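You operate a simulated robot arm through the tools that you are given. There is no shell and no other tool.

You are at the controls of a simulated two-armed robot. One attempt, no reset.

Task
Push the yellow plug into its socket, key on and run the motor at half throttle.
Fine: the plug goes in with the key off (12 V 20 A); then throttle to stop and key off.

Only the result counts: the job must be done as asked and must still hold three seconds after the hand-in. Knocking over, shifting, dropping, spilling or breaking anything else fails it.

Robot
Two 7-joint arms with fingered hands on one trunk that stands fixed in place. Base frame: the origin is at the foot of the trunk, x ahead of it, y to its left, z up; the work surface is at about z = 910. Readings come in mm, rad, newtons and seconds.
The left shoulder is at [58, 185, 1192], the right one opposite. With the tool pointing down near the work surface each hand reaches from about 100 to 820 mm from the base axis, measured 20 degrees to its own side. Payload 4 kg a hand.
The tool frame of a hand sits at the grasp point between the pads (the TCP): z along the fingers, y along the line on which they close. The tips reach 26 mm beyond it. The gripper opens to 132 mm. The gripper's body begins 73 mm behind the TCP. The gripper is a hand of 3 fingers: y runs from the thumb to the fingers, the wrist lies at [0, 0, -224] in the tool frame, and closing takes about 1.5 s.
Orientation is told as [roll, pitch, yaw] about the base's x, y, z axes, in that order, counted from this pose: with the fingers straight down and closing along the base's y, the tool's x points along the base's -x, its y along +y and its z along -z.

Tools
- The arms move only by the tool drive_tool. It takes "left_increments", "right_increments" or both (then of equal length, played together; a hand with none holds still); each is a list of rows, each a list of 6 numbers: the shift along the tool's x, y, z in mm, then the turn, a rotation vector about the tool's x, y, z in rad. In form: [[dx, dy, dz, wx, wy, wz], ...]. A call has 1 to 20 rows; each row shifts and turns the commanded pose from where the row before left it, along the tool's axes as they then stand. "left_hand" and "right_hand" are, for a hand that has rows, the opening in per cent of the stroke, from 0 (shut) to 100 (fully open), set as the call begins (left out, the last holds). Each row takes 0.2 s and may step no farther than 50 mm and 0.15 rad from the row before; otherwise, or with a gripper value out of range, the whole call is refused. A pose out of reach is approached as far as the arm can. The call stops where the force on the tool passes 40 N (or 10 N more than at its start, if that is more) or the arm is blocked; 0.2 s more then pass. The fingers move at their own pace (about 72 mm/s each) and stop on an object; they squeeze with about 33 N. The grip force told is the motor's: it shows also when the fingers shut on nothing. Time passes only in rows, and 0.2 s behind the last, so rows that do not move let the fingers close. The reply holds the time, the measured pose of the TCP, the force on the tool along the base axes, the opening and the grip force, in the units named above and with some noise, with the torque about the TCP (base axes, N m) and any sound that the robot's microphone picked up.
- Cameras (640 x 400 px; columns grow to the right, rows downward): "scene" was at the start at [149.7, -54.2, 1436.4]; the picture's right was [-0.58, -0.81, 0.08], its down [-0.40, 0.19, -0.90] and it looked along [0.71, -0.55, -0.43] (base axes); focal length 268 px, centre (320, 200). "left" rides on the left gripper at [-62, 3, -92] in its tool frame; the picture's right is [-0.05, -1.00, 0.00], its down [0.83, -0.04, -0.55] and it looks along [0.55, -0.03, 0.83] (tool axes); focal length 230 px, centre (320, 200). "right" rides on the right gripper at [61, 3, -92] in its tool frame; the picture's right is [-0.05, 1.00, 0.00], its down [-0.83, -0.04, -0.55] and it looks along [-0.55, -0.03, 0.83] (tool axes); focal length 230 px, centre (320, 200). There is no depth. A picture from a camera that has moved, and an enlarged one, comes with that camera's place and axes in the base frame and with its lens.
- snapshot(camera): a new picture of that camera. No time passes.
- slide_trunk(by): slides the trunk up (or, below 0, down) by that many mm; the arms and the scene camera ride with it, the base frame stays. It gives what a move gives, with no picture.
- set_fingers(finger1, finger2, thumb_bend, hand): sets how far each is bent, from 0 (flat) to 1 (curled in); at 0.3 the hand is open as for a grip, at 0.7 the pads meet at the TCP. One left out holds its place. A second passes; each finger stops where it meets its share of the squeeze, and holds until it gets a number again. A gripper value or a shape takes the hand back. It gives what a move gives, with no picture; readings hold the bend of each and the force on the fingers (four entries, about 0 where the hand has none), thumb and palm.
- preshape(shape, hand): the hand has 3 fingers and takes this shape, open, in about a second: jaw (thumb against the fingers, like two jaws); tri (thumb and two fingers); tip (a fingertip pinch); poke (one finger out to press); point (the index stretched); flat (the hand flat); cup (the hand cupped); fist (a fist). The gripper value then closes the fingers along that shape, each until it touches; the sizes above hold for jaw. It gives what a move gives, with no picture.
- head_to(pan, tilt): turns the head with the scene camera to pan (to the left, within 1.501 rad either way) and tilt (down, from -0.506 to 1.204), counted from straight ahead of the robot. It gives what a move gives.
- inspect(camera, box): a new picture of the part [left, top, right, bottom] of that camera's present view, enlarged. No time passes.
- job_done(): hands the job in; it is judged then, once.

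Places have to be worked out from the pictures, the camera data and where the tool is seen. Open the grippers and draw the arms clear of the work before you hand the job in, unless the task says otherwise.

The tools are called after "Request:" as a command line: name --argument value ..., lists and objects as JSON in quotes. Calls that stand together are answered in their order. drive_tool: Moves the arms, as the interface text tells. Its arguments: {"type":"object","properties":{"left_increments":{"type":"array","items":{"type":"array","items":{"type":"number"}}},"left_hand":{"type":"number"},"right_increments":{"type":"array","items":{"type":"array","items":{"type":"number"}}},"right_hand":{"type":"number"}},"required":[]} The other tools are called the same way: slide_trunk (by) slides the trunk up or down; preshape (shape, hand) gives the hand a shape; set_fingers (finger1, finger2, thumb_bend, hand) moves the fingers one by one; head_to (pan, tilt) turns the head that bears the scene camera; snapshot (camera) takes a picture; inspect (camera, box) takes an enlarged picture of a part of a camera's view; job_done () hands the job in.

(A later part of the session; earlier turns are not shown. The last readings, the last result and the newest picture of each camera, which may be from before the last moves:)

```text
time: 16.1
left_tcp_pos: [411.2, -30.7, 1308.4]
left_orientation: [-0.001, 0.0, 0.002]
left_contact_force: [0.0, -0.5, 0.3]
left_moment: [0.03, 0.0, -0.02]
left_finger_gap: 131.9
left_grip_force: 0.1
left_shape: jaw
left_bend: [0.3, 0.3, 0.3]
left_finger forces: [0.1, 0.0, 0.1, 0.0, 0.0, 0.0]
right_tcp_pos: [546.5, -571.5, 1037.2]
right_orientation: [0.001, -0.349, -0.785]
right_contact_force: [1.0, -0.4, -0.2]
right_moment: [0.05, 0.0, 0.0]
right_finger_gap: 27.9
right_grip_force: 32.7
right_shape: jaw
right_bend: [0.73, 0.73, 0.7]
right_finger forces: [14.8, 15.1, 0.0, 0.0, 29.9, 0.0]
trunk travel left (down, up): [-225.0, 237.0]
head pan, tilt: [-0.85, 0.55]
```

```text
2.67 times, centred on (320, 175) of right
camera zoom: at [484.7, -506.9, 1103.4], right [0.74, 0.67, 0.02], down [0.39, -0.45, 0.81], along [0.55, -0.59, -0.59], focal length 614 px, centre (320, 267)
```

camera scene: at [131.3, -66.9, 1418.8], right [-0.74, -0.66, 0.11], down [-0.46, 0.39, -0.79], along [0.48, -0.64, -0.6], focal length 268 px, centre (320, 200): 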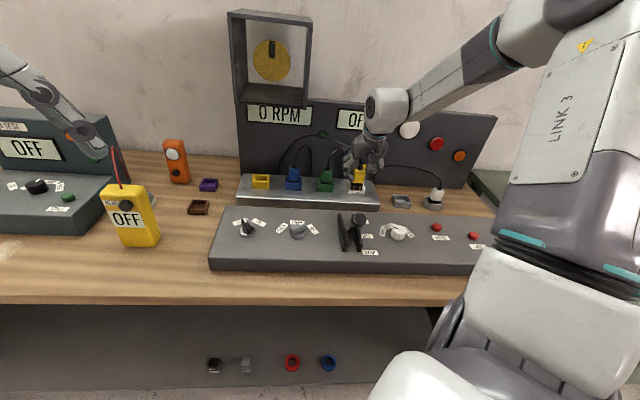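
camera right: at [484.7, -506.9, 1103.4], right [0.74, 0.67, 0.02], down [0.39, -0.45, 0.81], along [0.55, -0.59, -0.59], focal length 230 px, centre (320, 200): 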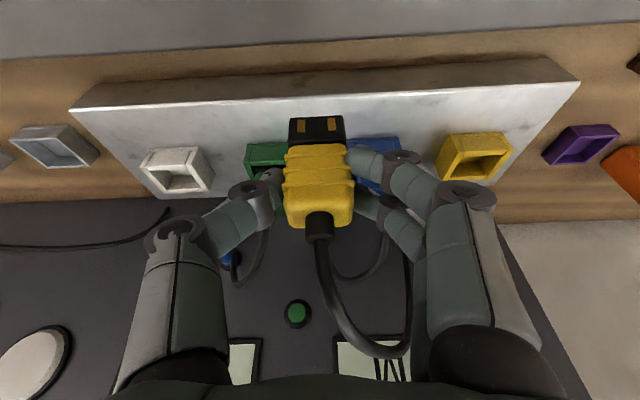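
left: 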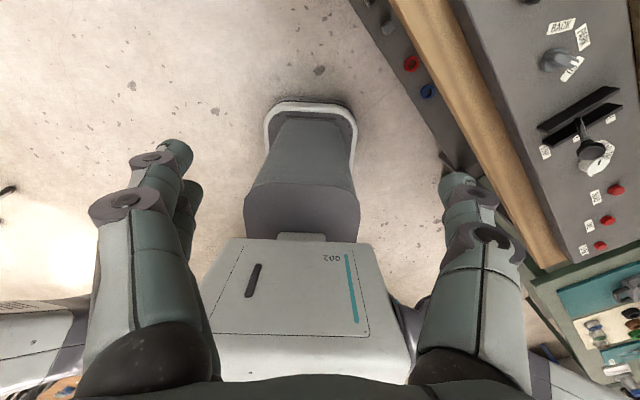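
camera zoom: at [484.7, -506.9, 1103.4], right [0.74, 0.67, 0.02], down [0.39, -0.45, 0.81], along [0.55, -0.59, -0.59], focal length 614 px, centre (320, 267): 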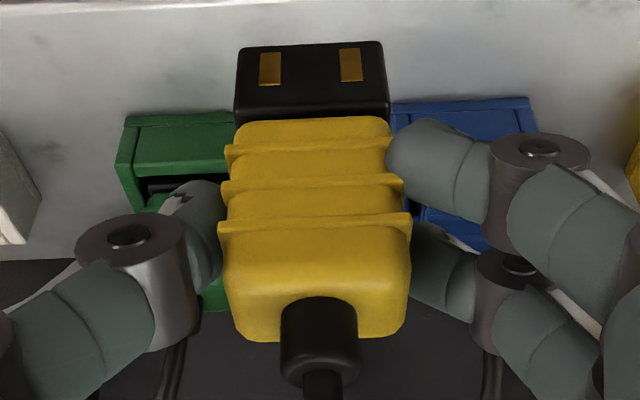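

The socket rim centre works out to f≈880, lateral Y≈141, rim z≈934 (strip top ≈909), with the plug's tip bottom about 57 mm below the TCP. I move over the socket, keeping the tip about 20 mm above the rim.

Request:
drive_tool --right_increments '[[0, 39.8, 0, 0, 0, 0], [0, 39.8, 0, 0, 0, 0], [0, 39.8, 0, 0, 0, 0], [0, 39.8, 0, 0, 0, 0], [-24.2, 0, 17.3, 0, 0, 0], [-24.2, 0, 17.3, 0, 0, 0], [-24.2, 0, 17.3, 0, 0, 0], [0, 0, 0, 0, 0, 0]]'

Request:
snapshot --camera "right"

Request:
inspect --camera "right" --box '[240, 70, 420, 240]'

Request:
inspect --camera "scene" --box '[220, 130, 320, 210]'

```text
time: 17.9
left_tcp_pos: [413.7, -30.7, 1308.1]
left_orientation: [0.0, -0.001, 0.003]
left_contact_force: [-0.1, -0.4, 0.0]
left_moment: [0.02, 0.01, 0.01]
left_finger_gap: 132.3
left_grip_force: 0.1
left_shape: jaw
left_bend: [0.3, 0.3, 0.3]
left_finger forces: [0.1, 0.1, 0.0, 0.0, 0.0, 0.1]
right_tcp_pos: [717.5, -521.5, 1014.5]
right_orientation: [0.001, -0.349, -0.781]
right_contact_force: [-0.1, -0.4, -0.7]
right_moment: [-0.01, -0.01, 0.01]
right_finger_gap: 27.9
right_grip_force: 32.8
right_shape: jaw
right_bend: [0.73, 0.73, 0.7]
right_finger forces: [14.8, 15.1, 0.0, 0.1, 30.0, 0.0]
trunk travel left (down, up): [-225.0, 237.0]
head pan, tilt: [-0.85, 0.55]
```

```text
taken
camera right: at [657.2, -455.9, 1080.4], right [0.74, 0.67, 0.02], down [0.39, -0.45, 0.81], along [0.55, -0.59, -0.59], focal length 230 px, centre (320, 200)
```

right: 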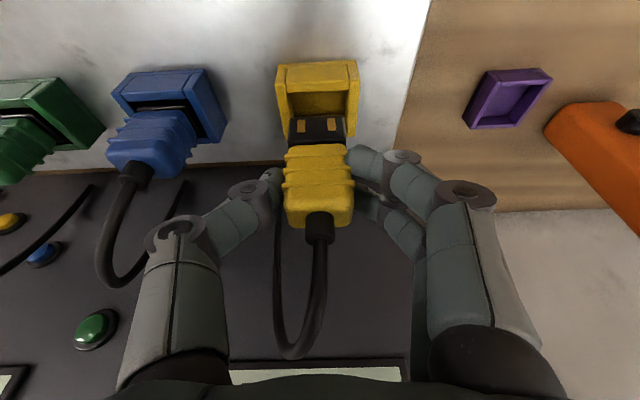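

```text
2.35 times, centred on (330, 155) of right
camera zoom: at [657.2, -455.9, 1080.4], right [0.74, 0.67, 0.02], down [0.39, -0.45, 0.81], along [0.55, -0.59, -0.59], focal length 541 px, centre (296, 306)
```

zoom: 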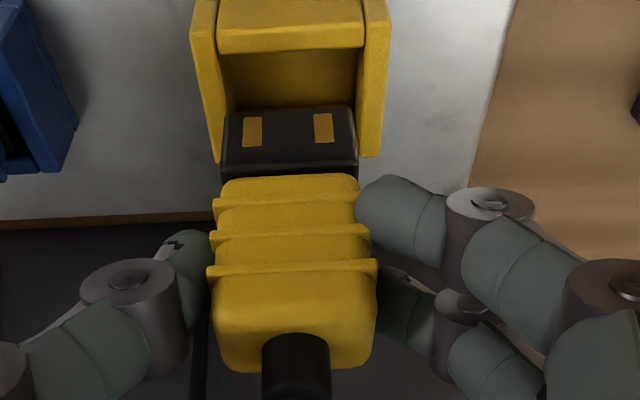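

```text
5.00 times, centred on (270, 170) of scene
camera zoom: at [130.0, -67.1, 1419.0], right [-0.74, -0.66, 0.11], down [-0.46, 0.39, -0.79], along [0.48, -0.64, -0.6], focal length 1343 px, centre (570, 350)
```

zoom: 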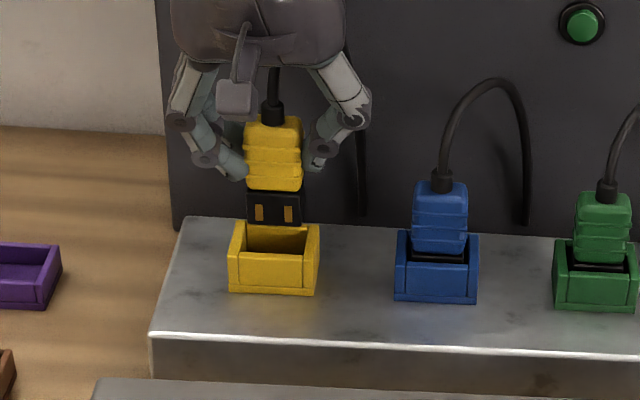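

The plug is laterally aligned with the socket in both views (tip centre and opening centre coincide within ~1 mm), and it should shift about 2 mm toward me. I lower it until the tip is just above the rim and check.

Request:
drive_tool --right_increments '[[3.4, 0, 6.2, 0, 0, 0], [3.3, 0, 6.3, 0, 0, 0], [0, 0, 0, 0, 0, 0]]'

Request:
inspect --camera "right" --box '[240, 60, 420, 230]'

Request:
inspect --camera "scene" --box '[240, 150, 300, 200]'

```text
time: 18.8
left_tcp_pos: [412.6, -29.9, 1308.0]
left_orientation: [0.0, 0.001, 0.001]
left_contact_force: [0.8, -0.4, 0.8]
left_moment: [0.0, -0.01, -0.01]
left_finger_gap: 132.0
left_grip_force: 0.0
left_shape: jaw
left_bend: [0.3, 0.3, 0.3]
left_finger forces: [0.0, 0.0, 0.0, 0.0, 0.0, 0.0]
right_tcp_pos: [718.3, -520.0, 1000.8]
right_orientation: [0.0, -0.35, -0.784]
right_contact_force: [0.8, -0.5, -1.5]
right_moment: [0.01, 0.01, 0.02]
right_finger_gap: 28.3
right_grip_force: 33.0
right_shape: jaw
right_bend: [0.73, 0.73, 0.7]
right_finger forces: [14.9, 15.0, 0.1, 0.1, 29.9, 0.0]
trunk travel left (down, up): [-225.0, 237.0]
head pan, tilt: [-0.85, 0.55]
```

```text
2.35 times, centred on (330, 145) of right
camera zoom: at [658.2, -455.0, 1066.3], right [0.74, 0.67, 0.02], down [0.39, -0.45, 0.81], along [0.55, -0.59, -0.59], focal length 541 px, centre (296, 329)
```

zoom: 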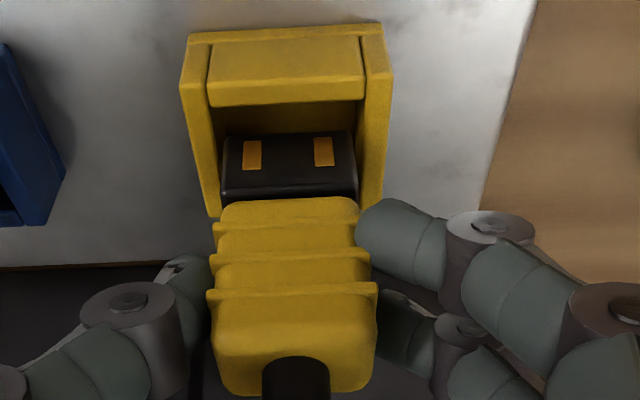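

```text
8.00 times, centred on (270, 175) of scene
camera zoom: at [130.8, -67.1, 1418.9], right [-0.74, -0.66, 0.11], down [-0.46, 0.39, -0.79], along [0.48, -0.64, -0.6], focal length 2148 px, centre (720, 400)
```

zoom: 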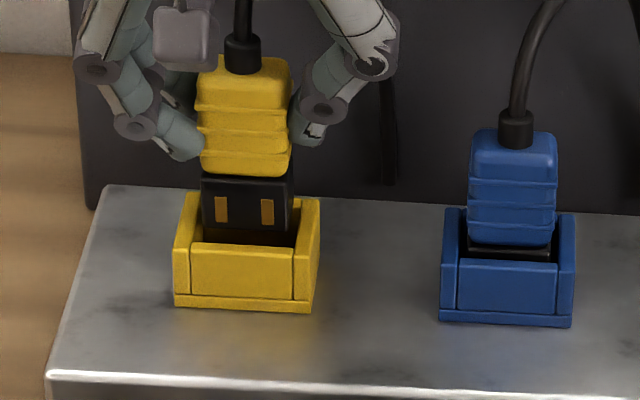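

The tip is right at the rim, with lateral error under ~1 mm and slightly more clearance at the front than the back. I shift 1.5 mm toward me and lower 8 mm slowly, watching the force.

Request:
drive_tool --right_increments '[[1.4, 0, -0.5, 0, 0, 0], [0.7, 0, 1.9, 0, 0, 0], [0.7, 0, 1.9, 0, 0, 0], [0.7, 0, 1.9, 0, 0, 0], [0.7, 0, 1.9, 0, 0, 0]]'

Request:
inspect --camera "right" --box '[240, 60, 420, 230]'

Request:
inspect --camera "scene" --box '[240, 150, 300, 200]'

```text
time: 19.9
left_tcp_pos: [413.9, -30.6, 1309.4]
left_orientation: [-0.001, 0.0, 0.001]
left_contact_force: [0.1, -0.6, 0.4]
left_moment: [0.01, -0.01, 0.0]
left_finger_gap: 131.7
left_grip_force: 0.1
left_shape: jaw
left_bend: [0.3, 0.3, 0.3]
left_finger forces: [0.0, 0.0, 0.1, 0.0, 0.0, 0.0]
right_tcp_pos: [717.5, -519.3, 990.9]
right_orientation: [0.001, -0.347, -0.783]
right_contact_force: [0.0, 0.5, 0.0]
right_moment: [0.0, 0.0, -0.03]
right_finger_gap: 27.9
right_grip_force: 33.1
right_shape: jaw
right_bend: [0.73, 0.73, 0.7]
right_finger forces: [14.9, 15.0, 0.1, 0.0, 29.9, 0.0]
trunk travel left (down, up): [-225.0, 237.0]
head pan, tilt: [-0.85, 0.55]
```

```text
2.35 times, centred on (330, 145) of right
camera zoom: at [656.4, -454.4, 1057.7], right [0.74, 0.67, 0.02], down [0.39, -0.45, 0.81], along [0.55, -0.59, -0.59], focal length 541 px, centre (296, 329)
```

zoom: 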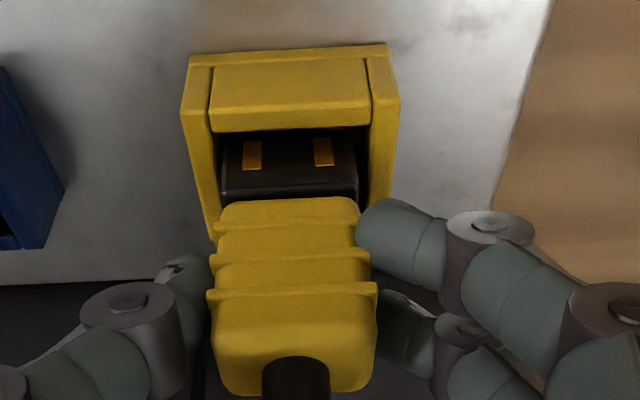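

```text
8.00 times, centred on (270, 175) of scene
camera zoom: at [130.9, -67.2, 1418.8], right [-0.74, -0.66, 0.11], down [-0.46, 0.39, -0.79], along [0.48, -0.64, -0.6], focal length 2148 px, centre (720, 400)
```

zoom: 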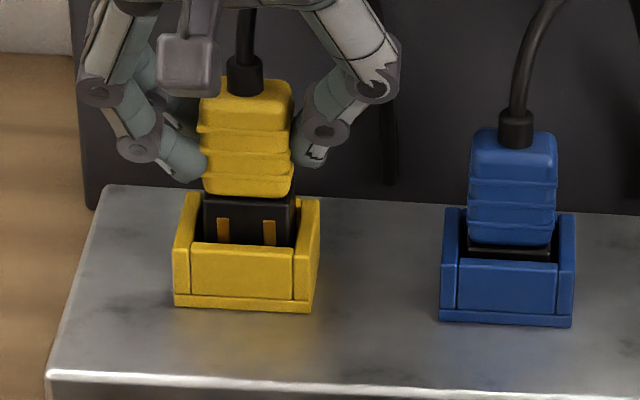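

The tip has entered the socket opening with no contact force and is well centred. I keep lowering in 3 mm steps.

Request:
drive_tool --right_increments '[[1.03, 0, 2.82, 0, 0, 0], [1.03, 0, 2.82, 0, 0, 0], [1.03, 0, 2.82, 0, 0, 0], [1.03, 0, 2.82, 0, 0, 0]]'

Request:
inspect --camera "right" --box '[240, 60, 420, 230]'

Request:
inspect --camera "scene" --box '[240, 150, 300, 200]'

```text
time: 20.9
left_tcp_pos: [413.3, -30.1, 1307.6]
left_orientation: [0.0, 0.002, 0.001]
left_contact_force: [-0.2, -0.4, 0.2]
left_moment: [-0.04, -0.01, -0.01]
left_finger_gap: 132.0
left_grip_force: 0.1
left_shape: jaw
left_bend: [0.3, 0.3, 0.3]
left_finger forces: [0.0, 0.0, 0.0, 0.0, 0.1, 0.0]
right_tcp_pos: [718.8, -518.7, 979.6]
right_orientation: [-0.001, -0.346, -0.783]
right_contact_force: [-0.1, -0.4, -0.4]
right_moment: [0.02, -0.02, -0.01]
right_finger_gap: 28.0
right_grip_force: 33.4
right_shape: jaw
right_bend: [0.73, 0.73, 0.7]
right_finger forces: [14.8, 15.0, 0.0, 0.0, 29.9, 0.1]
trunk travel left (down, up): [-225.0, 237.0]
head pan, tilt: [-0.85, 0.55]
```

```text
2.35 times, centred on (330, 145) of right
camera zoom: at [657.5, -454.2, 1045.2], right [0.74, 0.67, 0.02], down [0.39, -0.45, 0.81], along [0.55, -0.59, -0.59], focal length 541 px, centre (296, 329)
```

zoom: 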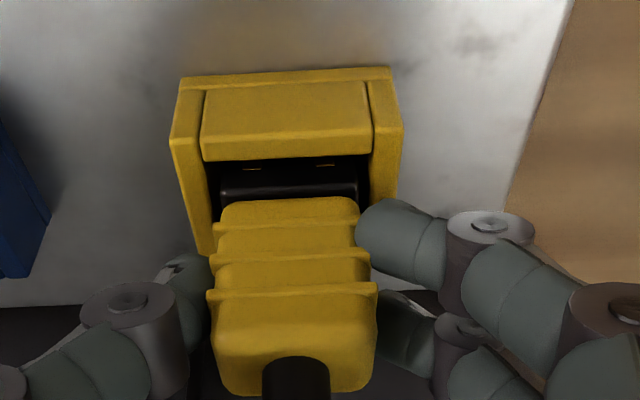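

```text
8.00 times, centred on (270, 175) of scene
camera zoom: at [130.9, -67.3, 1418.8], right [-0.74, -0.66, 0.11], down [-0.46, 0.39, -0.79], along [0.48, -0.64, -0.6], focal length 2148 px, centre (720, 400)
```

zoom: 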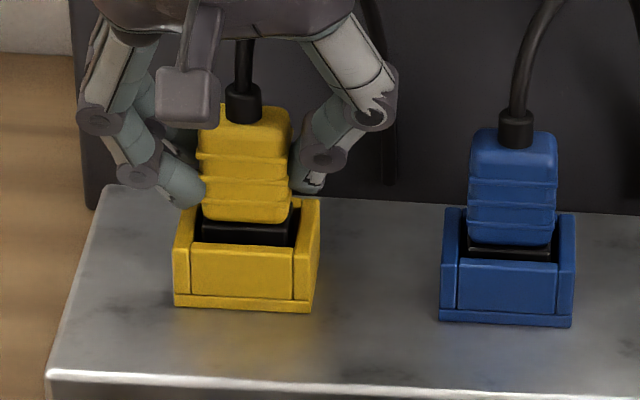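

Still no contact. I lower 4 more mm in small steps and compare with the seated blue plug.

Request:
drive_tool --right_increments '[[0.68, 0, 1.88, 0, 0, 0], [0.68, 0, 1.88, 0, 0, 0], [0, 0, 0, 0, 0, 0]]'

Request:
inspect --camera "right" --box '[240, 60, 420, 230]'

Request:
inspect --camera "scene" --box '[240, 150, 300, 200]'

```text
time: 21.8
left_tcp_pos: [412.7, -30.7, 1308.5]
left_orientation: [0.0, 0.0, 0.002]
left_contact_force: [0.7, -0.5, 0.2]
left_moment: [0.0, -0.02, -0.01]
left_finger_gap: 131.9
left_grip_force: 0.0
left_shape: jaw
left_bend: [0.3, 0.3, 0.3]
left_finger forces: [0.0, 0.0, 0.0, 0.1, 0.0, 0.0]
right_tcp_pos: [717.7, -517.2, 977.1]
right_orientation: [-0.001, -0.35, -0.786]
right_contact_force: [1.5, 0.6, 3.2]
right_moment: [0.04, -0.08, -0.06]
right_finger_gap: 28.1
right_grip_force: 33.0
right_shape: jaw
right_bend: [0.73, 0.73, 0.7]
right_finger forces: [15.2, 15.3, 0.0, 0.0, 30.1, 0.1]
trunk travel left (down, up): [-225.0, 237.0]
head pan, tilt: [-0.85, 0.55]
```

```text
2.35 times, centred on (330, 145) of right
camera zoom: at [656.2, -454.0, 1042.5], right [0.74, 0.67, 0.02], down [0.39, -0.45, 0.81], along [0.55, -0.59, -0.59], focal length 541 px, centre (296, 329)
```

zoom: 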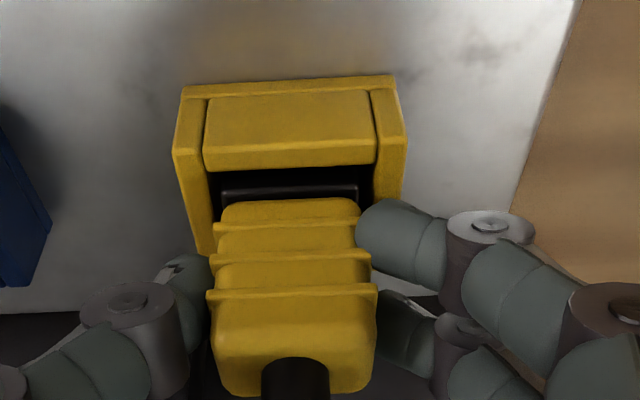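

```text
8.00 times, centred on (270, 175) of scene
camera zoom: at [130.4, -66.9, 1419.0], right [-0.74, -0.66, 0.11], down [-0.46, 0.39, -0.79], along [0.48, -0.64, -0.6], focal length 2148 px, centre (720, 400)
```

zoom: 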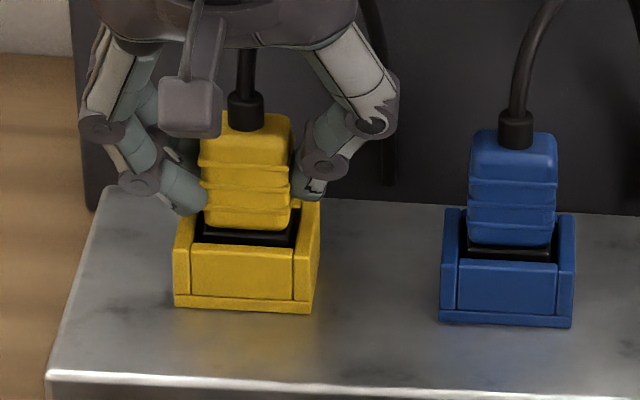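

A 3 N upward reaction appears, so contact has begun near the seated height. I push down in 1.5 mm steps and watch force and sound.

Request:
drive_tool --right_increments '[[0.5, 0, 1.4, 0, 0, 0], [0.5, 0, 1.4, 0, 0, 0], [0, 0, 0, 0, 0, 0]]'

Request:
inspect --camera "right" --box '[240, 60, 420, 230]'

Request:
inspect --camera "scene" --box '[240, 150, 300, 200]'

```text
time: 22.6
left_tcp_pos: [412.3, -30.2, 1309.7]
left_orientation: [0.001, -0.003, 0.001]
left_contact_force: [-0.3, -0.3, -0.2]
left_moment: [-0.03, 0.0, -0.02]
left_finger_gap: 131.9
left_grip_force: 0.1
left_shape: jaw
left_bend: [0.3, 0.3, 0.3]
left_finger forces: [0.0, 0.0, 0.0, 0.0, 0.0, 0.0]
right_tcp_pos: [717.6, -517.5, 977.0]
right_orientation: [0.003, -0.352, -0.784]
right_contact_force: [1.3, -3.4, 14.7]
right_moment: [-0.07, -0.09, -0.02]
right_finger_gap: 28.1
right_grip_force: 33.5
right_shape: jaw
right_bend: [0.73, 0.73, 0.7]
right_finger forces: [16.1, 16.3, 0.0, 0.1, 33.2, 0.1]
trunk travel left (down, up): [-225.0, 237.0]
head pan, tilt: [-0.85, 0.55]
```

```text
2.35 times, centred on (330, 145) of right
camera zoom: at [655.8, -453.4, 1041.7], right [0.74, 0.67, 0.02], down [0.39, -0.45, 0.81], along [0.55, -0.59, -0.59], focal length 541 px, centre (296, 329)
```

zoom: 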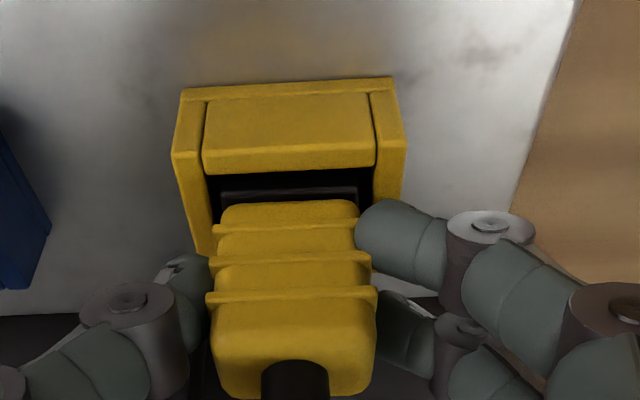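

```text
8.00 times, centred on (270, 175) of scene
camera zoom: at [129.1, -66.4, 1419.2], right [-0.74, -0.66, 0.11], down [-0.46, 0.39, -0.79], along [0.48, -0.64, -0.6], focal length 2148 px, centre (720, 400)
```

zoom: 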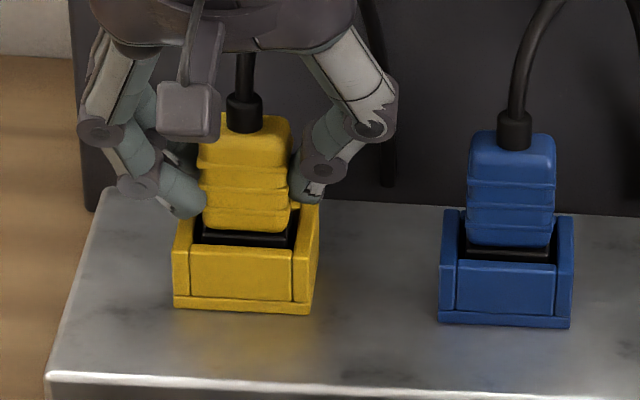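

The reaction rose to about 15 N with no further travel. I zoom in to compare the yellow plug's depth with the seated blue one.

Request:
inspect --camera "scene" --box '[256, 164, 286, 194]'

Request:
inspect --camera "scene" --box '[288, 164, 318, 194]'

Request:
inspect --camera "right" --box '[270, 90, 370, 160]'

```text
13.33 times, centred on (271, 179) of scene
camera zoom: at [129.1, -66.4, 1419.2], right [-0.74, -0.66, 0.11], down [-0.46, 0.39, -0.79], along [0.48, -0.64, -0.6], focal length 3580 px, centre (973, 480)
```

zoom: 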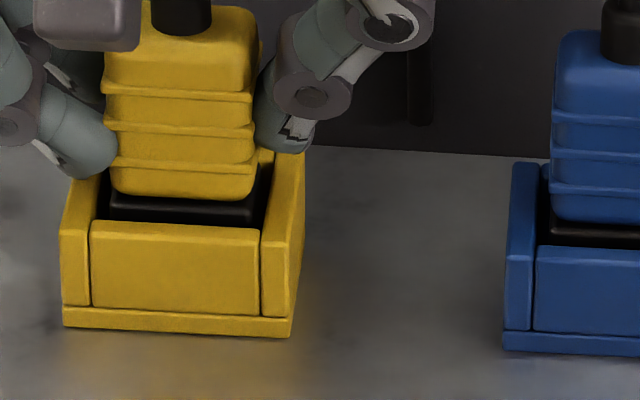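

```text
13.33 times, centred on (303, 179) of scene
camera zoom: at [129.1, -66.4, 1419.2], right [-0.74, -0.66, 0.11], down [-0.46, 0.39, -0.79], along [0.48, -0.64, -0.6], focal length 3580 px, centre (547, 480)
```

zoom: 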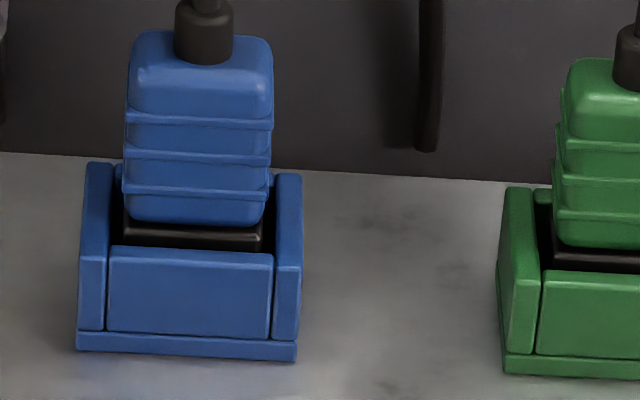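

```text
5.71 times, centred on (320, 125) of right
camera zoom: at [655.8, -453.4, 1041.7], right [0.74, 0.67, 0.02], down [0.39, -0.45, 0.81], along [0.55, -0.59, -0.59], focal length 1315 px, centre (320, 629)
```

zoom: 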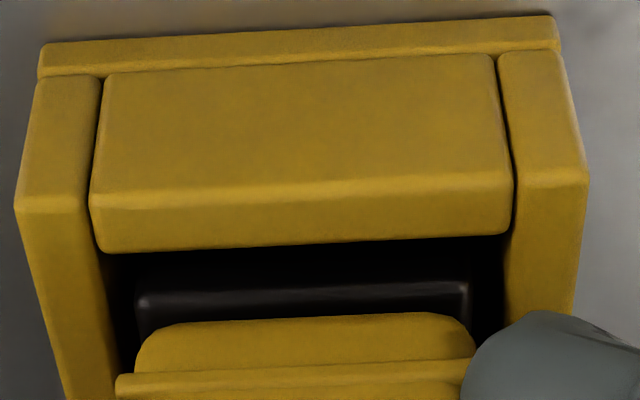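

The yellow plug sits within a couple of mm of the blue one's seated height, but my fingertips look to be touching the socket side walls. I unload, release, raise the hand about 10 mm and regrip higher on the body so I can press it home.

Request:
drive_tool --right_increments '[[-0.7, 0, -1.9, 0, 0, 0], [0, 0, 0, 0, 0, 0]]'

Request:
drive_tool --right_hand 38 --right_increments '[[0, 0, 0, 0, 0, 0], [0, 0, 0, 0, 0, 0], [0, 0, 0, 0, 0, 0], [-1.7, 0, -4.7, 0, 0, 0], [-1.7, 0, -4.7, 0, 0, 0], [0, 0, 0, 0, 0, 0]]'

Request:
inspect --camera "right" --box '[240, 60, 420, 230]'

Request:
inspect --camera "scene" --box '[240, 150, 300, 200]'

```text
time: 23.1
left_tcp_pos: [411.0, -29.9, 1308.1]
left_orientation: [0.0, -0.004, 0.003]
left_contact_force: [0.2, 0.5, 0.2]
left_moment: [0.02, -0.01, -0.05]
left_finger_gap: 132.0
left_grip_force: 0.0
left_shape: jaw
left_bend: [0.3, 0.3, 0.3]
left_finger forces: [0.1, 0.0, 0.1, 0.0, 0.1, 0.0]
right_tcp_pos: [717.4, -518.0, 976.2]
right_orientation: [-0.001, -0.35, -0.782]
right_contact_force: [2.6, -2.4, 11.6]
right_moment: [-0.13, -0.17, -0.02]
right_finger_gap: 28.0
right_grip_force: 33.4
right_shape: jaw
right_bend: [0.73, 0.73, 0.7]
right_finger forces: [16.3, 16.8, 0.1, 0.0, 32.7, 0.1]
trunk travel left (down, up): [-225.0, 237.0]
head pan, tilt: [-0.85, 0.55]
```

```text
time: 24.6
left_tcp_pos: [413.2, -30.0, 1308.8]
left_orientation: [0.001, 0.0, 0.001]
left_contact_force: [0.2, -0.2, -0.1]
left_moment: [-0.02, 0.01, -0.04]
left_finger_gap: 132.2
left_grip_force: 0.1
left_shape: jaw
left_bend: [0.3, 0.3, 0.3]
left_finger forces: [0.0, 0.0, 0.0, 0.1, 0.0, 0.0]
right_tcp_pos: [717.8, -519.7, 984.3]
right_orientation: [-0.001, -0.348, -0.784]
right_contact_force: [0.0, 0.5, 0.0]
right_moment: [0.01, -0.01, 0.03]
right_finger_gap: 49.8
right_grip_force: 0.0
right_shape: jaw
right_bend: [0.74, 0.74, 0.7]
right_finger forces: [0.0, 0.0, 0.0, 0.1, 0.0, 0.0]
trunk travel left (down, up): [-225.0, 237.0]
head pan, tilt: [-0.85, 0.55]
```

```text
2.35 times, centred on (330, 145) of right
camera zoom: at [656.5, -453.7, 1050.1], right [0.74, 0.67, 0.02], down [0.39, -0.45, 0.81], along [0.55, -0.59, -0.59], focal length 541 px, centre (296, 329)
```

zoom: 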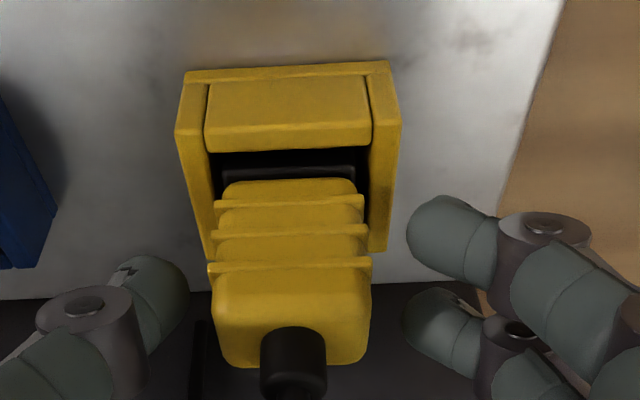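

```text
8.00 times, centred on (270, 175) of scene
camera zoom: at [130.6, -67.1, 1418.9], right [-0.74, -0.66, 0.11], down [-0.46, 0.39, -0.79], along [0.48, -0.64, -0.6], focal length 2148 px, centre (720, 400)
```

zoom: 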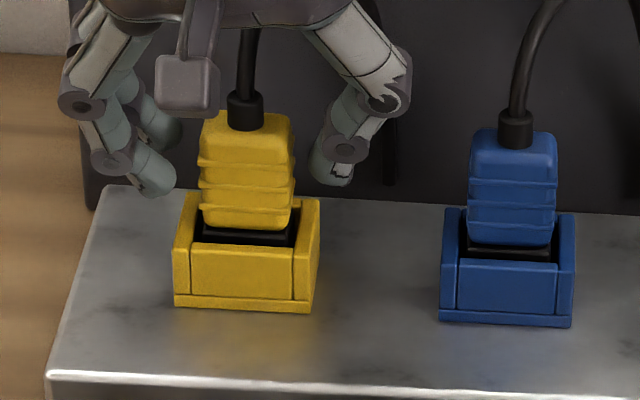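

The plug stays upright by itself and the hand is now ~8 mm higher. I regrip and then push straight down in small steps.

Request:
drive_tool --right_hand 10 --right_increments '[[0, 0, 0, 0, 0, 0], [0, 0, 0, 0, 0, 0], [0, 0, 0, 0, 0, 0], [0, 0, 0, 0, 0, 0], [0, 0, 0, 0, 0, 0]]'

Request:
inspect --camera "scene" --box '[240, 150, 300, 200]'

Request:
drive_tool --right_increments '[[0.34, 0, 0.94, 0, 0, 0], [0.34, 0, 0.94, 0, 0, 0], [0.34, 0, 0.94, 0, 0, 0], [0.34, 0, 0.94, 0, 0, 0], [0, 0, 0, 0, 0, 0]]'

Request:
inspect --camera "scene" --box '[240, 150, 300, 200]'

```text
time: 25.8
left_tcp_pos: [413.0, -31.1, 1309.2]
left_orientation: [0.0, -0.002, 0.002]
left_contact_force: [-0.3, -0.1, 0.7]
left_moment: [-0.02, -0.02, -0.01]
left_finger_gap: 131.9
left_grip_force: 0.1
left_shape: jaw
left_bend: [0.3, 0.3, 0.3]
left_finger forces: [0.0, 0.0, 0.0, 0.1, 0.1, 0.0]
right_tcp_pos: [717.5, -518.5, 984.6]
right_orientation: [0.0, -0.346, -0.782]
right_contact_force: [0.3, 0.1, -0.1]
right_moment: [-0.01, 0.0, 0.0]
right_finger_gap: 28.3
right_grip_force: 32.8
right_shape: jaw
right_bend: [0.73, 0.73, 0.7]
right_finger forces: [15.0, 14.8, 0.0, 0.0, 29.8, 0.0]
trunk travel left (down, up): [-225.0, 237.0]
head pan, tilt: [-0.85, 0.55]
```

```text
8.00 times, centred on (270, 175) of scene
camera zoom: at [130.8, -67.2, 1418.8], right [-0.74, -0.66, 0.11], down [-0.46, 0.39, -0.79], along [0.48, -0.64, -0.6], focal length 2148 px, centre (720, 400)
```

zoom: 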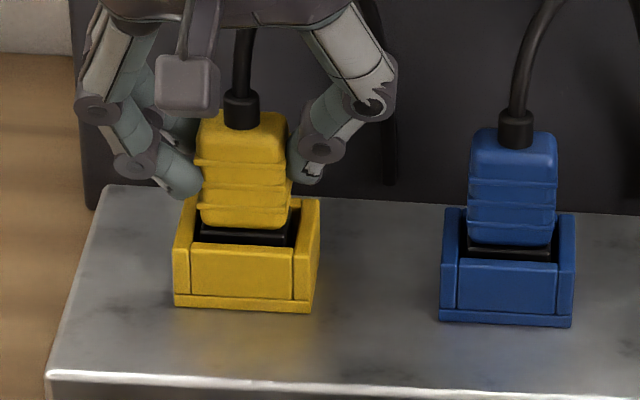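

```text
time: 26.9
left_tcp_pos: [412.4, -30.0, 1308.3]
left_orientation: [-0.001, -0.001, -0.001]
left_contact_force: [-0.5, -0.4, 0.4]
left_moment: [-0.02, 0.03, -0.04]
left_finger_gap: 131.8
left_grip_force: 0.1
left_shape: jaw
left_bend: [0.3, 0.3, 0.3]
left_finger forces: [0.1, 0.0, 0.1, 0.0, 0.0, 0.0]
right_tcp_pos: [718.4, -518.7, 984.2]
right_orientation: [0.003, -0.354, -0.784]
right_contact_force: [1.2, -2.5, 12.0]
right_moment: [-0.04, -0.11, -0.02]
right_finger_gap: 28.3
right_grip_force: 32.7
right_shape: jaw
right_bend: [0.73, 0.73, 0.7]
right_finger forces: [16.3, 15.9, 0.0, 0.0, 32.6, 0.0]
trunk travel left (down, up): [-225.0, 237.0]
head pan, tilt: [-0.85, 0.55]
```

```text
8.00 times, centred on (270, 175) of scene
camera zoom: at [129.3, -66.4, 1419.2], right [-0.74, -0.66, 0.11], down [-0.46, 0.39, -0.79], along [0.48, -0.64, -0.6], focal length 2148 px, centre (720, 400)
```

zoom: 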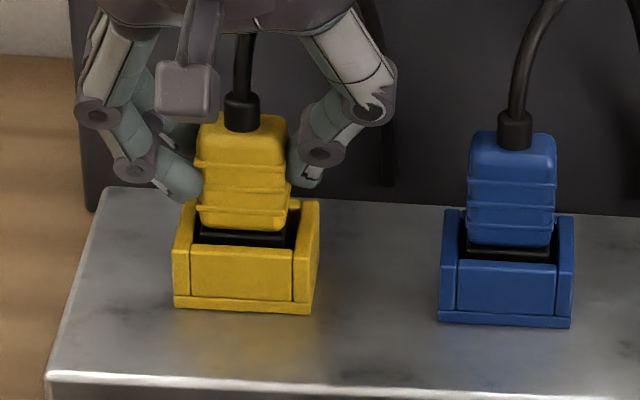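

With the higher grip the plug itself is resisting (12 N, no travel), so it needs a firmer push. I keep pressing up to the force limit and watch for a snap.

Request:
drive_tool --right_increments '[[0.5, 0, 1.4, 0, 0, 0], [0.5, 0, 1.4, 0, 0, 0], [0.5, 0, 1.4, 0, 0, 0], [0.5, 0, 1.4, 0, 0, 0], [0, 0, 0, 0, 0, 0]]'

Request:
inspect --camera "scene" --box '[240, 150, 300, 200]'

Request:
inspect --camera "right" --box '[240, 60, 420, 230]'

```text
time: 28.1
left_tcp_pos: [409.9, -29.9, 1309.8]
left_orientation: [-0.001, -0.001, 0.002]
left_contact_force: [-0.2, 0.4, 0.5]
left_moment: [-0.03, 0.01, 0.02]
left_finger_gap: 131.9
left_grip_force: 0.1
left_shape: jaw
left_bend: [0.3, 0.3, 0.3]
left_finger forces: [0.0, 0.0, 0.0, 0.0, 0.0, 0.0]
right_tcp_pos: [717.2, -518.4, 981.7]
right_orientation: [0.004, -0.358, -0.786]
right_contact_force: [4.5, -5.9, 31.8]
right_moment: [-0.19, -0.23, 0.0]
right_finger_gap: 28.6
right_grip_force: 32.8
right_shape: jaw
right_bend: [0.73, 0.74, 0.71]
right_finger forces: [18.5, 18.8, 0.0, 0.1, 37.3, 0.1]
trunk travel left (down, up): [-225.0, 237.0]
head pan, tilt: [-0.85, 0.55]
```

```text
8.00 times, centred on (270, 175) of scene
camera zoom: at [127.2, -65.0, 1419.5], right [-0.74, -0.66, 0.11], down [-0.46, 0.39, -0.8], along [0.48, -0.64, -0.6], focal length 2148 px, centre (720, 400)
```

zoom: 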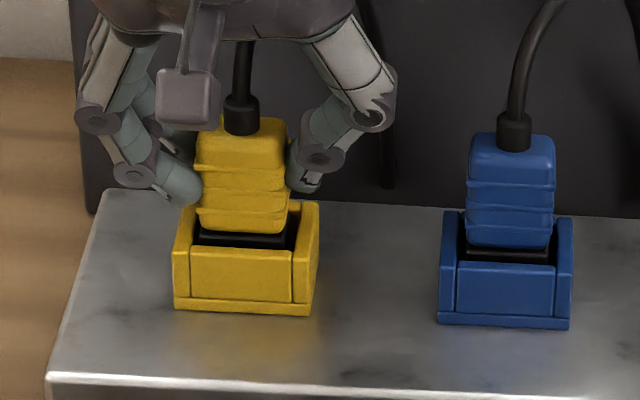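

```text
2.35 times, centred on (330, 145) of right
camera zoom: at [655.4, -452.9, 1047.2], right [0.74, 0.67, 0.02], down [0.38, -0.45, 0.81], along [0.56, -0.59, -0.59], focal length 541 px, centre (296, 329)
```

zoom: 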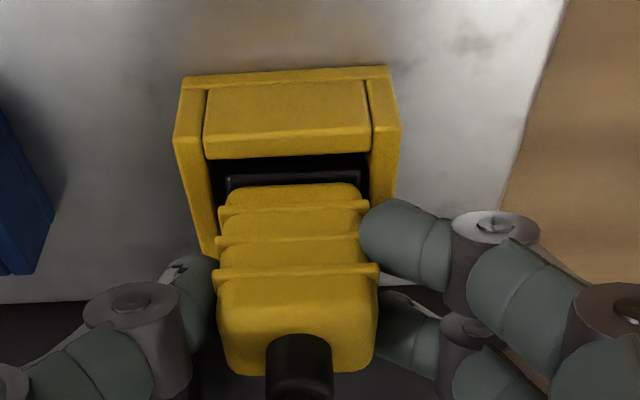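

The plug moved ~2 mm deeper under ~32 N. I keep pressing.

Request:
drive_tool --right_increments '[[0.5, 0, 1.4, 0, 0, 0], [0.5, 0, 1.4, 0, 0, 0], [0.5, 0, 1.4, 0, 0, 0], [0, 0, 0, 0, 0, 0]]'

Request:
inspect --camera "scene" --box '[240, 150, 300, 200]'

Request:
inspect --camera "right" --box '[240, 60, 420, 230]'

```text
time: 29.1
left_tcp_pos: [407.6, -29.3, 1309.5]
left_orientation: [-0.001, -0.003, 0.002]
left_contact_force: [0.6, -0.9, 1.0]
left_moment: [-0.04, 0.0, -0.03]
left_finger_gap: 131.9
left_grip_force: 0.0
left_shape: jaw
left_bend: [0.3, 0.3, 0.3]
left_finger forces: [0.0, 0.0, 0.0, 0.0, 0.0, 0.0]
right_tcp_pos: [717.9, -518.0, 982.9]
right_orientation: [0.007, -0.361, -0.787]
right_contact_force: [5.0, -6.3, 40.2]
right_moment: [-0.25, -0.26, 0.04]
right_finger_gap: 30.0
right_grip_force: 32.8
right_shape: jaw
right_bend: [0.74, 0.74, 0.71]
right_finger forces: [19.3, 19.0, 0.0, 0.0, 39.3, 0.0]
trunk travel left (down, up): [-225.0, 237.0]
head pan, tilt: [-0.85, 0.55]
```

```text
8.00 times, centred on (270, 175) of scene
camera zoom: at [126.0, -64.4, 1419.6], right [-0.74, -0.66, 0.11], down [-0.46, 0.39, -0.8], along [0.48, -0.64, -0.59], focal length 2148 px, centre (720, 400)
```

zoom: 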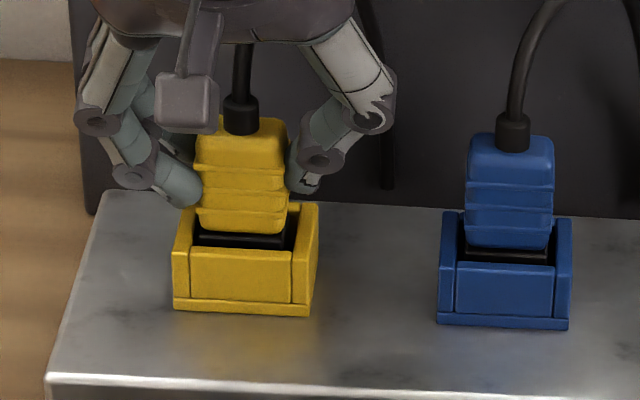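

```text
2.35 times, centred on (330, 145) of right
camera zoom: at [655.8, -453.1, 1046.0], right [0.74, 0.67, 0.03], down [0.38, -0.44, 0.81], along [0.56, -0.59, -0.58], focal length 541 px, centre (296, 329)
```

zoom: 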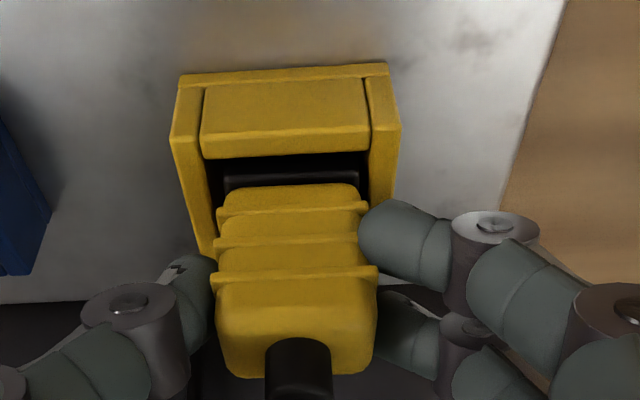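

The force hit 40 N with no more travel. I compare depth against the blue plug at high zoom.

Request:
inspect --camera "scene" --box '[256, 164, 286, 194]'

Request:
inspect --camera "scene" --box '[288, 166, 318, 196]'

Request:
inspect --camera "scene" --box '[230, 95, 400, 195]'

```text
13.33 times, centred on (271, 179) of scene
camera zoom: at [126.0, -64.4, 1419.6], right [-0.74, -0.66, 0.11], down [-0.46, 0.39, -0.8], along [0.48, -0.64, -0.59], focal length 3580 px, centre (973, 480)
```

zoom: 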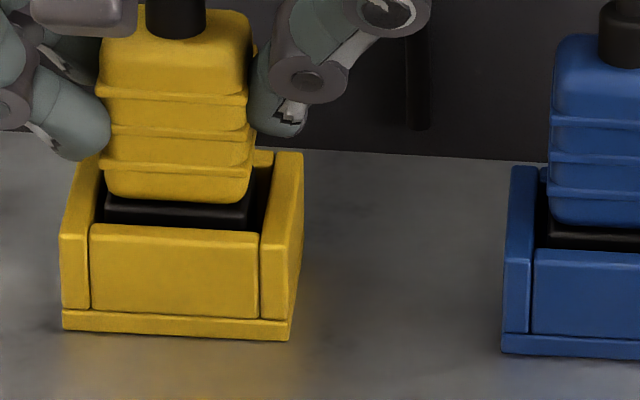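

```text
13.33 times, centred on (303, 181) of scene
camera zoom: at [126.0, -64.4, 1419.6], right [-0.74, -0.66, 0.11], down [-0.46, 0.39, -0.8], along [0.48, -0.64, -0.59], focal length 3580 px, centre (547, 453)
```

zoom: 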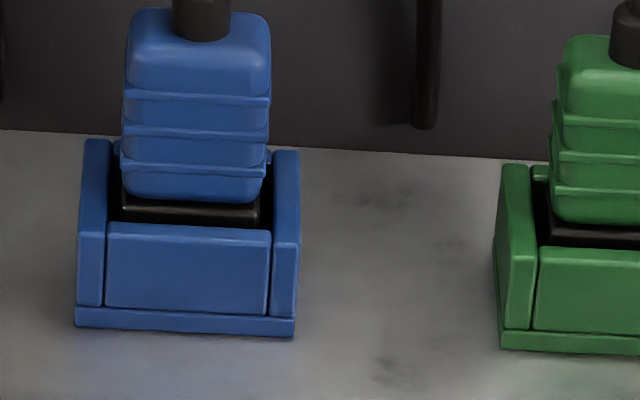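

```text
3.76 times, centred on (315, 145) of scene
camera zoom: at [126.0, -64.4, 1419.6], right [-0.74, -0.66, 0.11], down [-0.46, 0.39, -0.8], along [0.48, -0.64, -0.59], focal length 1011 px, centre (339, 407)
```

zoom: 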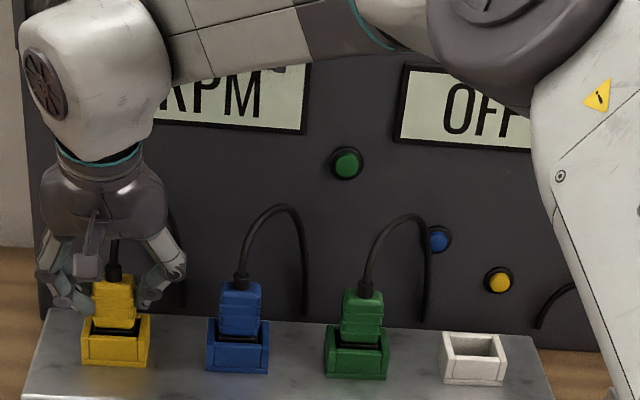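

The yellow plug's ridges, body bottom and strain relief now sit within ~0.5 mm of the blue plug's depth, so it is seated. I unload the push, open the hand and back out along the tool axis.

Request:
drive_tool --right_increments '[[-1.4, 0, -3.8, 0, 0, 0], [-1.2, 0, -3.3, 0, 0, 0], [0, 0, 0, 0, 0, 0]]'

Request:
drive_tool --right_hand 42 --right_increments '[[0, 0, 0, 0, 0, 0], [0, 0, 0, 0, 0, 0], [0, 0, 0, 0, 0, 0], [0, 0, 0, 0, 0, 0]]'

Request:
inspect --camera "scene" --box '[256, 164, 286, 194]'

Request:
snapshot --camera "right"

```text
time: 29.9
left_tcp_pos: [411.4, -29.2, 1309.7]
left_orientation: [-0.001, -0.003, 0.004]
left_contact_force: [-0.4, 0.1, -0.6]
left_moment: [-0.02, 0.0, 0.0]
left_finger_gap: 132.0
left_grip_force: 0.0
left_shape: jaw
left_bend: [0.3, 0.3, 0.3]
left_finger forces: [0.0, 0.0, 0.1, 0.0, 0.0, 0.0]
right_tcp_pos: [717.1, -517.7, 982.5]
right_orientation: [0.003, -0.356, -0.783]
right_contact_force: [5.8, -3.5, 26.2]
right_moment: [-0.15, -0.25, -0.02]
right_finger_gap: 29.9
right_grip_force: 33.2
right_shape: jaw
right_bend: [0.74, 0.74, 0.71]
right_finger forces: [18.9, 18.9, 0.1, 0.0, 37.1, 0.1]
trunk travel left (down, up): [-225.0, 237.0]
head pan, tilt: [-0.85, 0.55]
```

```text
time: 30.9
left_tcp_pos: [413.4, -31.3, 1308.4]
left_orientation: [0.0, 0.002, 0.002]
left_contact_force: [0.6, 0.4, -1.3]
left_moment: [0.0, -0.01, 0.01]
left_finger_gap: 131.8
left_grip_force: 0.0
left_shape: jaw
left_bend: [0.3, 0.3, 0.3]
left_finger forces: [0.0, 0.0, 0.0, 0.0, 0.0, 0.0]
right_tcp_pos: [720.2, -518.6, 976.9]
right_orientation: [0.0, -0.344, -0.782]
right_contact_force: [-0.7, -0.3, -0.1]
right_moment: [0.03, -0.01, -0.03]
right_finger_gap: 55.0
right_grip_force: 0.1
right_shape: jaw
right_bend: [0.73, 0.73, 0.7]
right_finger forces: [0.0, 0.0, 0.0, 0.0, 0.1, 0.1]
trunk travel left (down, up): [-225.0, 237.0]
head pan, tilt: [-0.85, 0.55]
```

```text
13.33 times, centred on (271, 179) of scene
camera zoom: at [131.4, -67.6, 1418.7], right [-0.74, -0.66, 0.11], down [-0.46, 0.39, -0.79], along [0.48, -0.64, -0.6], focal length 3580 px, centre (973, 480)
```

zoom: 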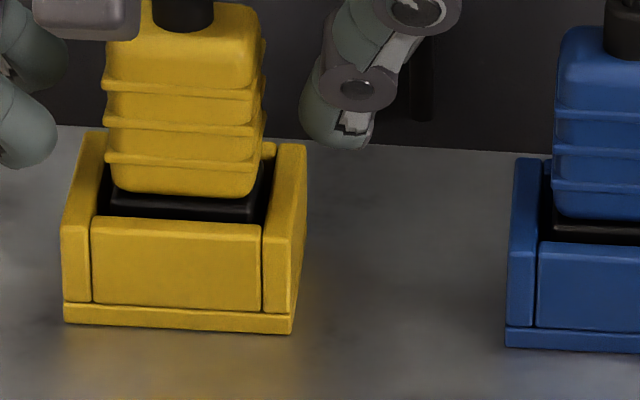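

```text
taken
camera right: at [657.4, -454.2, 1042.2], right [0.74, 0.67, 0.02], down [0.39, -0.45, 0.8], along [0.55, -0.59, -0.59], focal length 230 px, centre (320, 200)
```

right: 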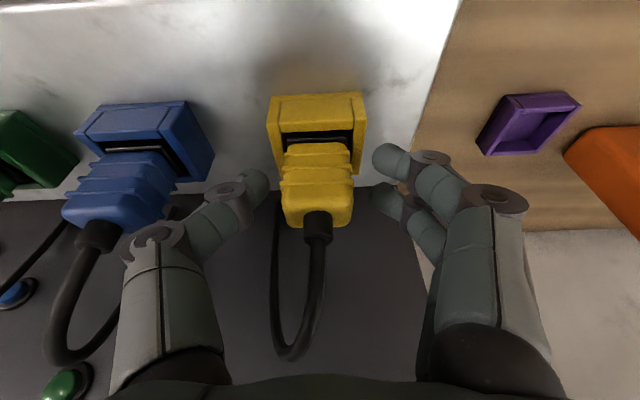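

The plug stayed seated after release and matches the blue one's depth. I back the hand out along its axis and then check the whole scene.

Request:
drive_tool --right_increments '[[0, 0, -20, 0, 0, 0], [0, 0, -30, 0, 0, 0], [0, 0, -30, 0, 0, 0], [0, 0, -30, 0, 0, 0], [30, 0, -10, 0, 0, 0], [30, 0, -10, 0, 0, 0]]'

Request:
snapshot --camera "scene"

Request:
inspect --camera "right" --box '[160, 60, 420, 220]'

```text
time: 32.4
left_tcp_pos: [412.3, -30.2, 1309.3]
left_orientation: [0.0, -0.002, 0.0]
left_contact_force: [0.2, -0.8, -0.3]
left_moment: [-0.04, -0.02, 0.01]
left_finger_gap: 132.0
left_grip_force: 0.2
left_shape: jaw
left_bend: [0.3, 0.3, 0.3]
left_finger forces: [0.0, 0.1, 0.1, 0.1, 0.0, 0.1]
right_tcp_pos: [646.2, -447.3, 1082.6]
right_orientation: [0.0, -0.349, -0.784]
right_contact_force: [-0.5, 0.8, 0.0]
right_moment: [-0.01, 0.02, -0.02]
right_finger_gap: 54.8
right_grip_force: 0.1
right_shape: jaw
right_bend: [0.73, 0.73, 0.7]
right_finger forces: [0.0, 0.0, 0.0, 0.0, 0.0, 0.0]
trunk travel left (down, up): [-225.0, 237.0]
head pan, tilt: [-0.85, 0.55]
```

```text
taken
camera scene: at [129.8, -66.5, 1419.0], right [-0.74, -0.66, 0.11], down [-0.46, 0.39, -0.79], along [0.48, -0.64, -0.6], focal length 268 px, centre (320, 200)
```

scene: 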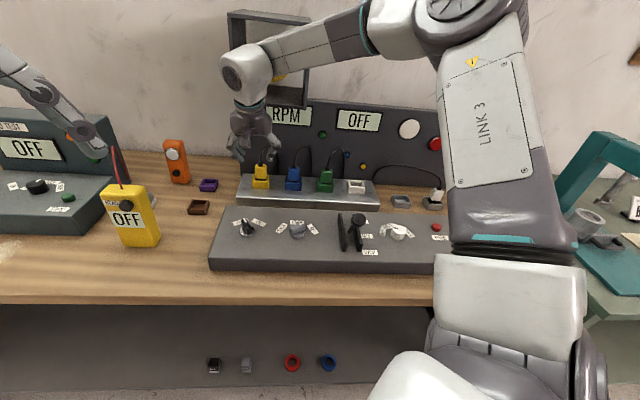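

```text
2.46 times, centred on (290, 140) of right
camera zoom: at [584.5, -382.8, 1148.9], right [0.74, 0.67, 0.02], down [0.39, -0.45, 0.81], along [0.55, -0.59, -0.59], focal length 566 px, centre (394, 348)
```

zoom: 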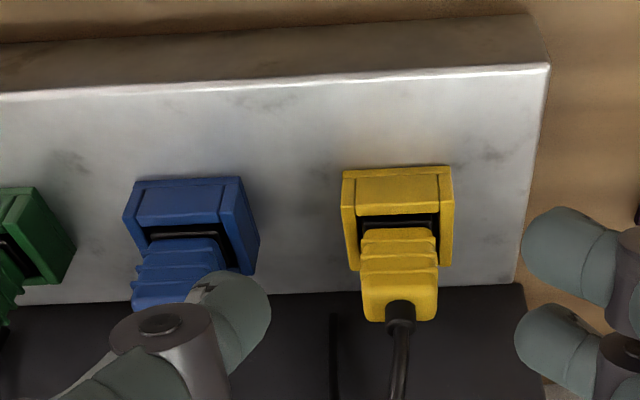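

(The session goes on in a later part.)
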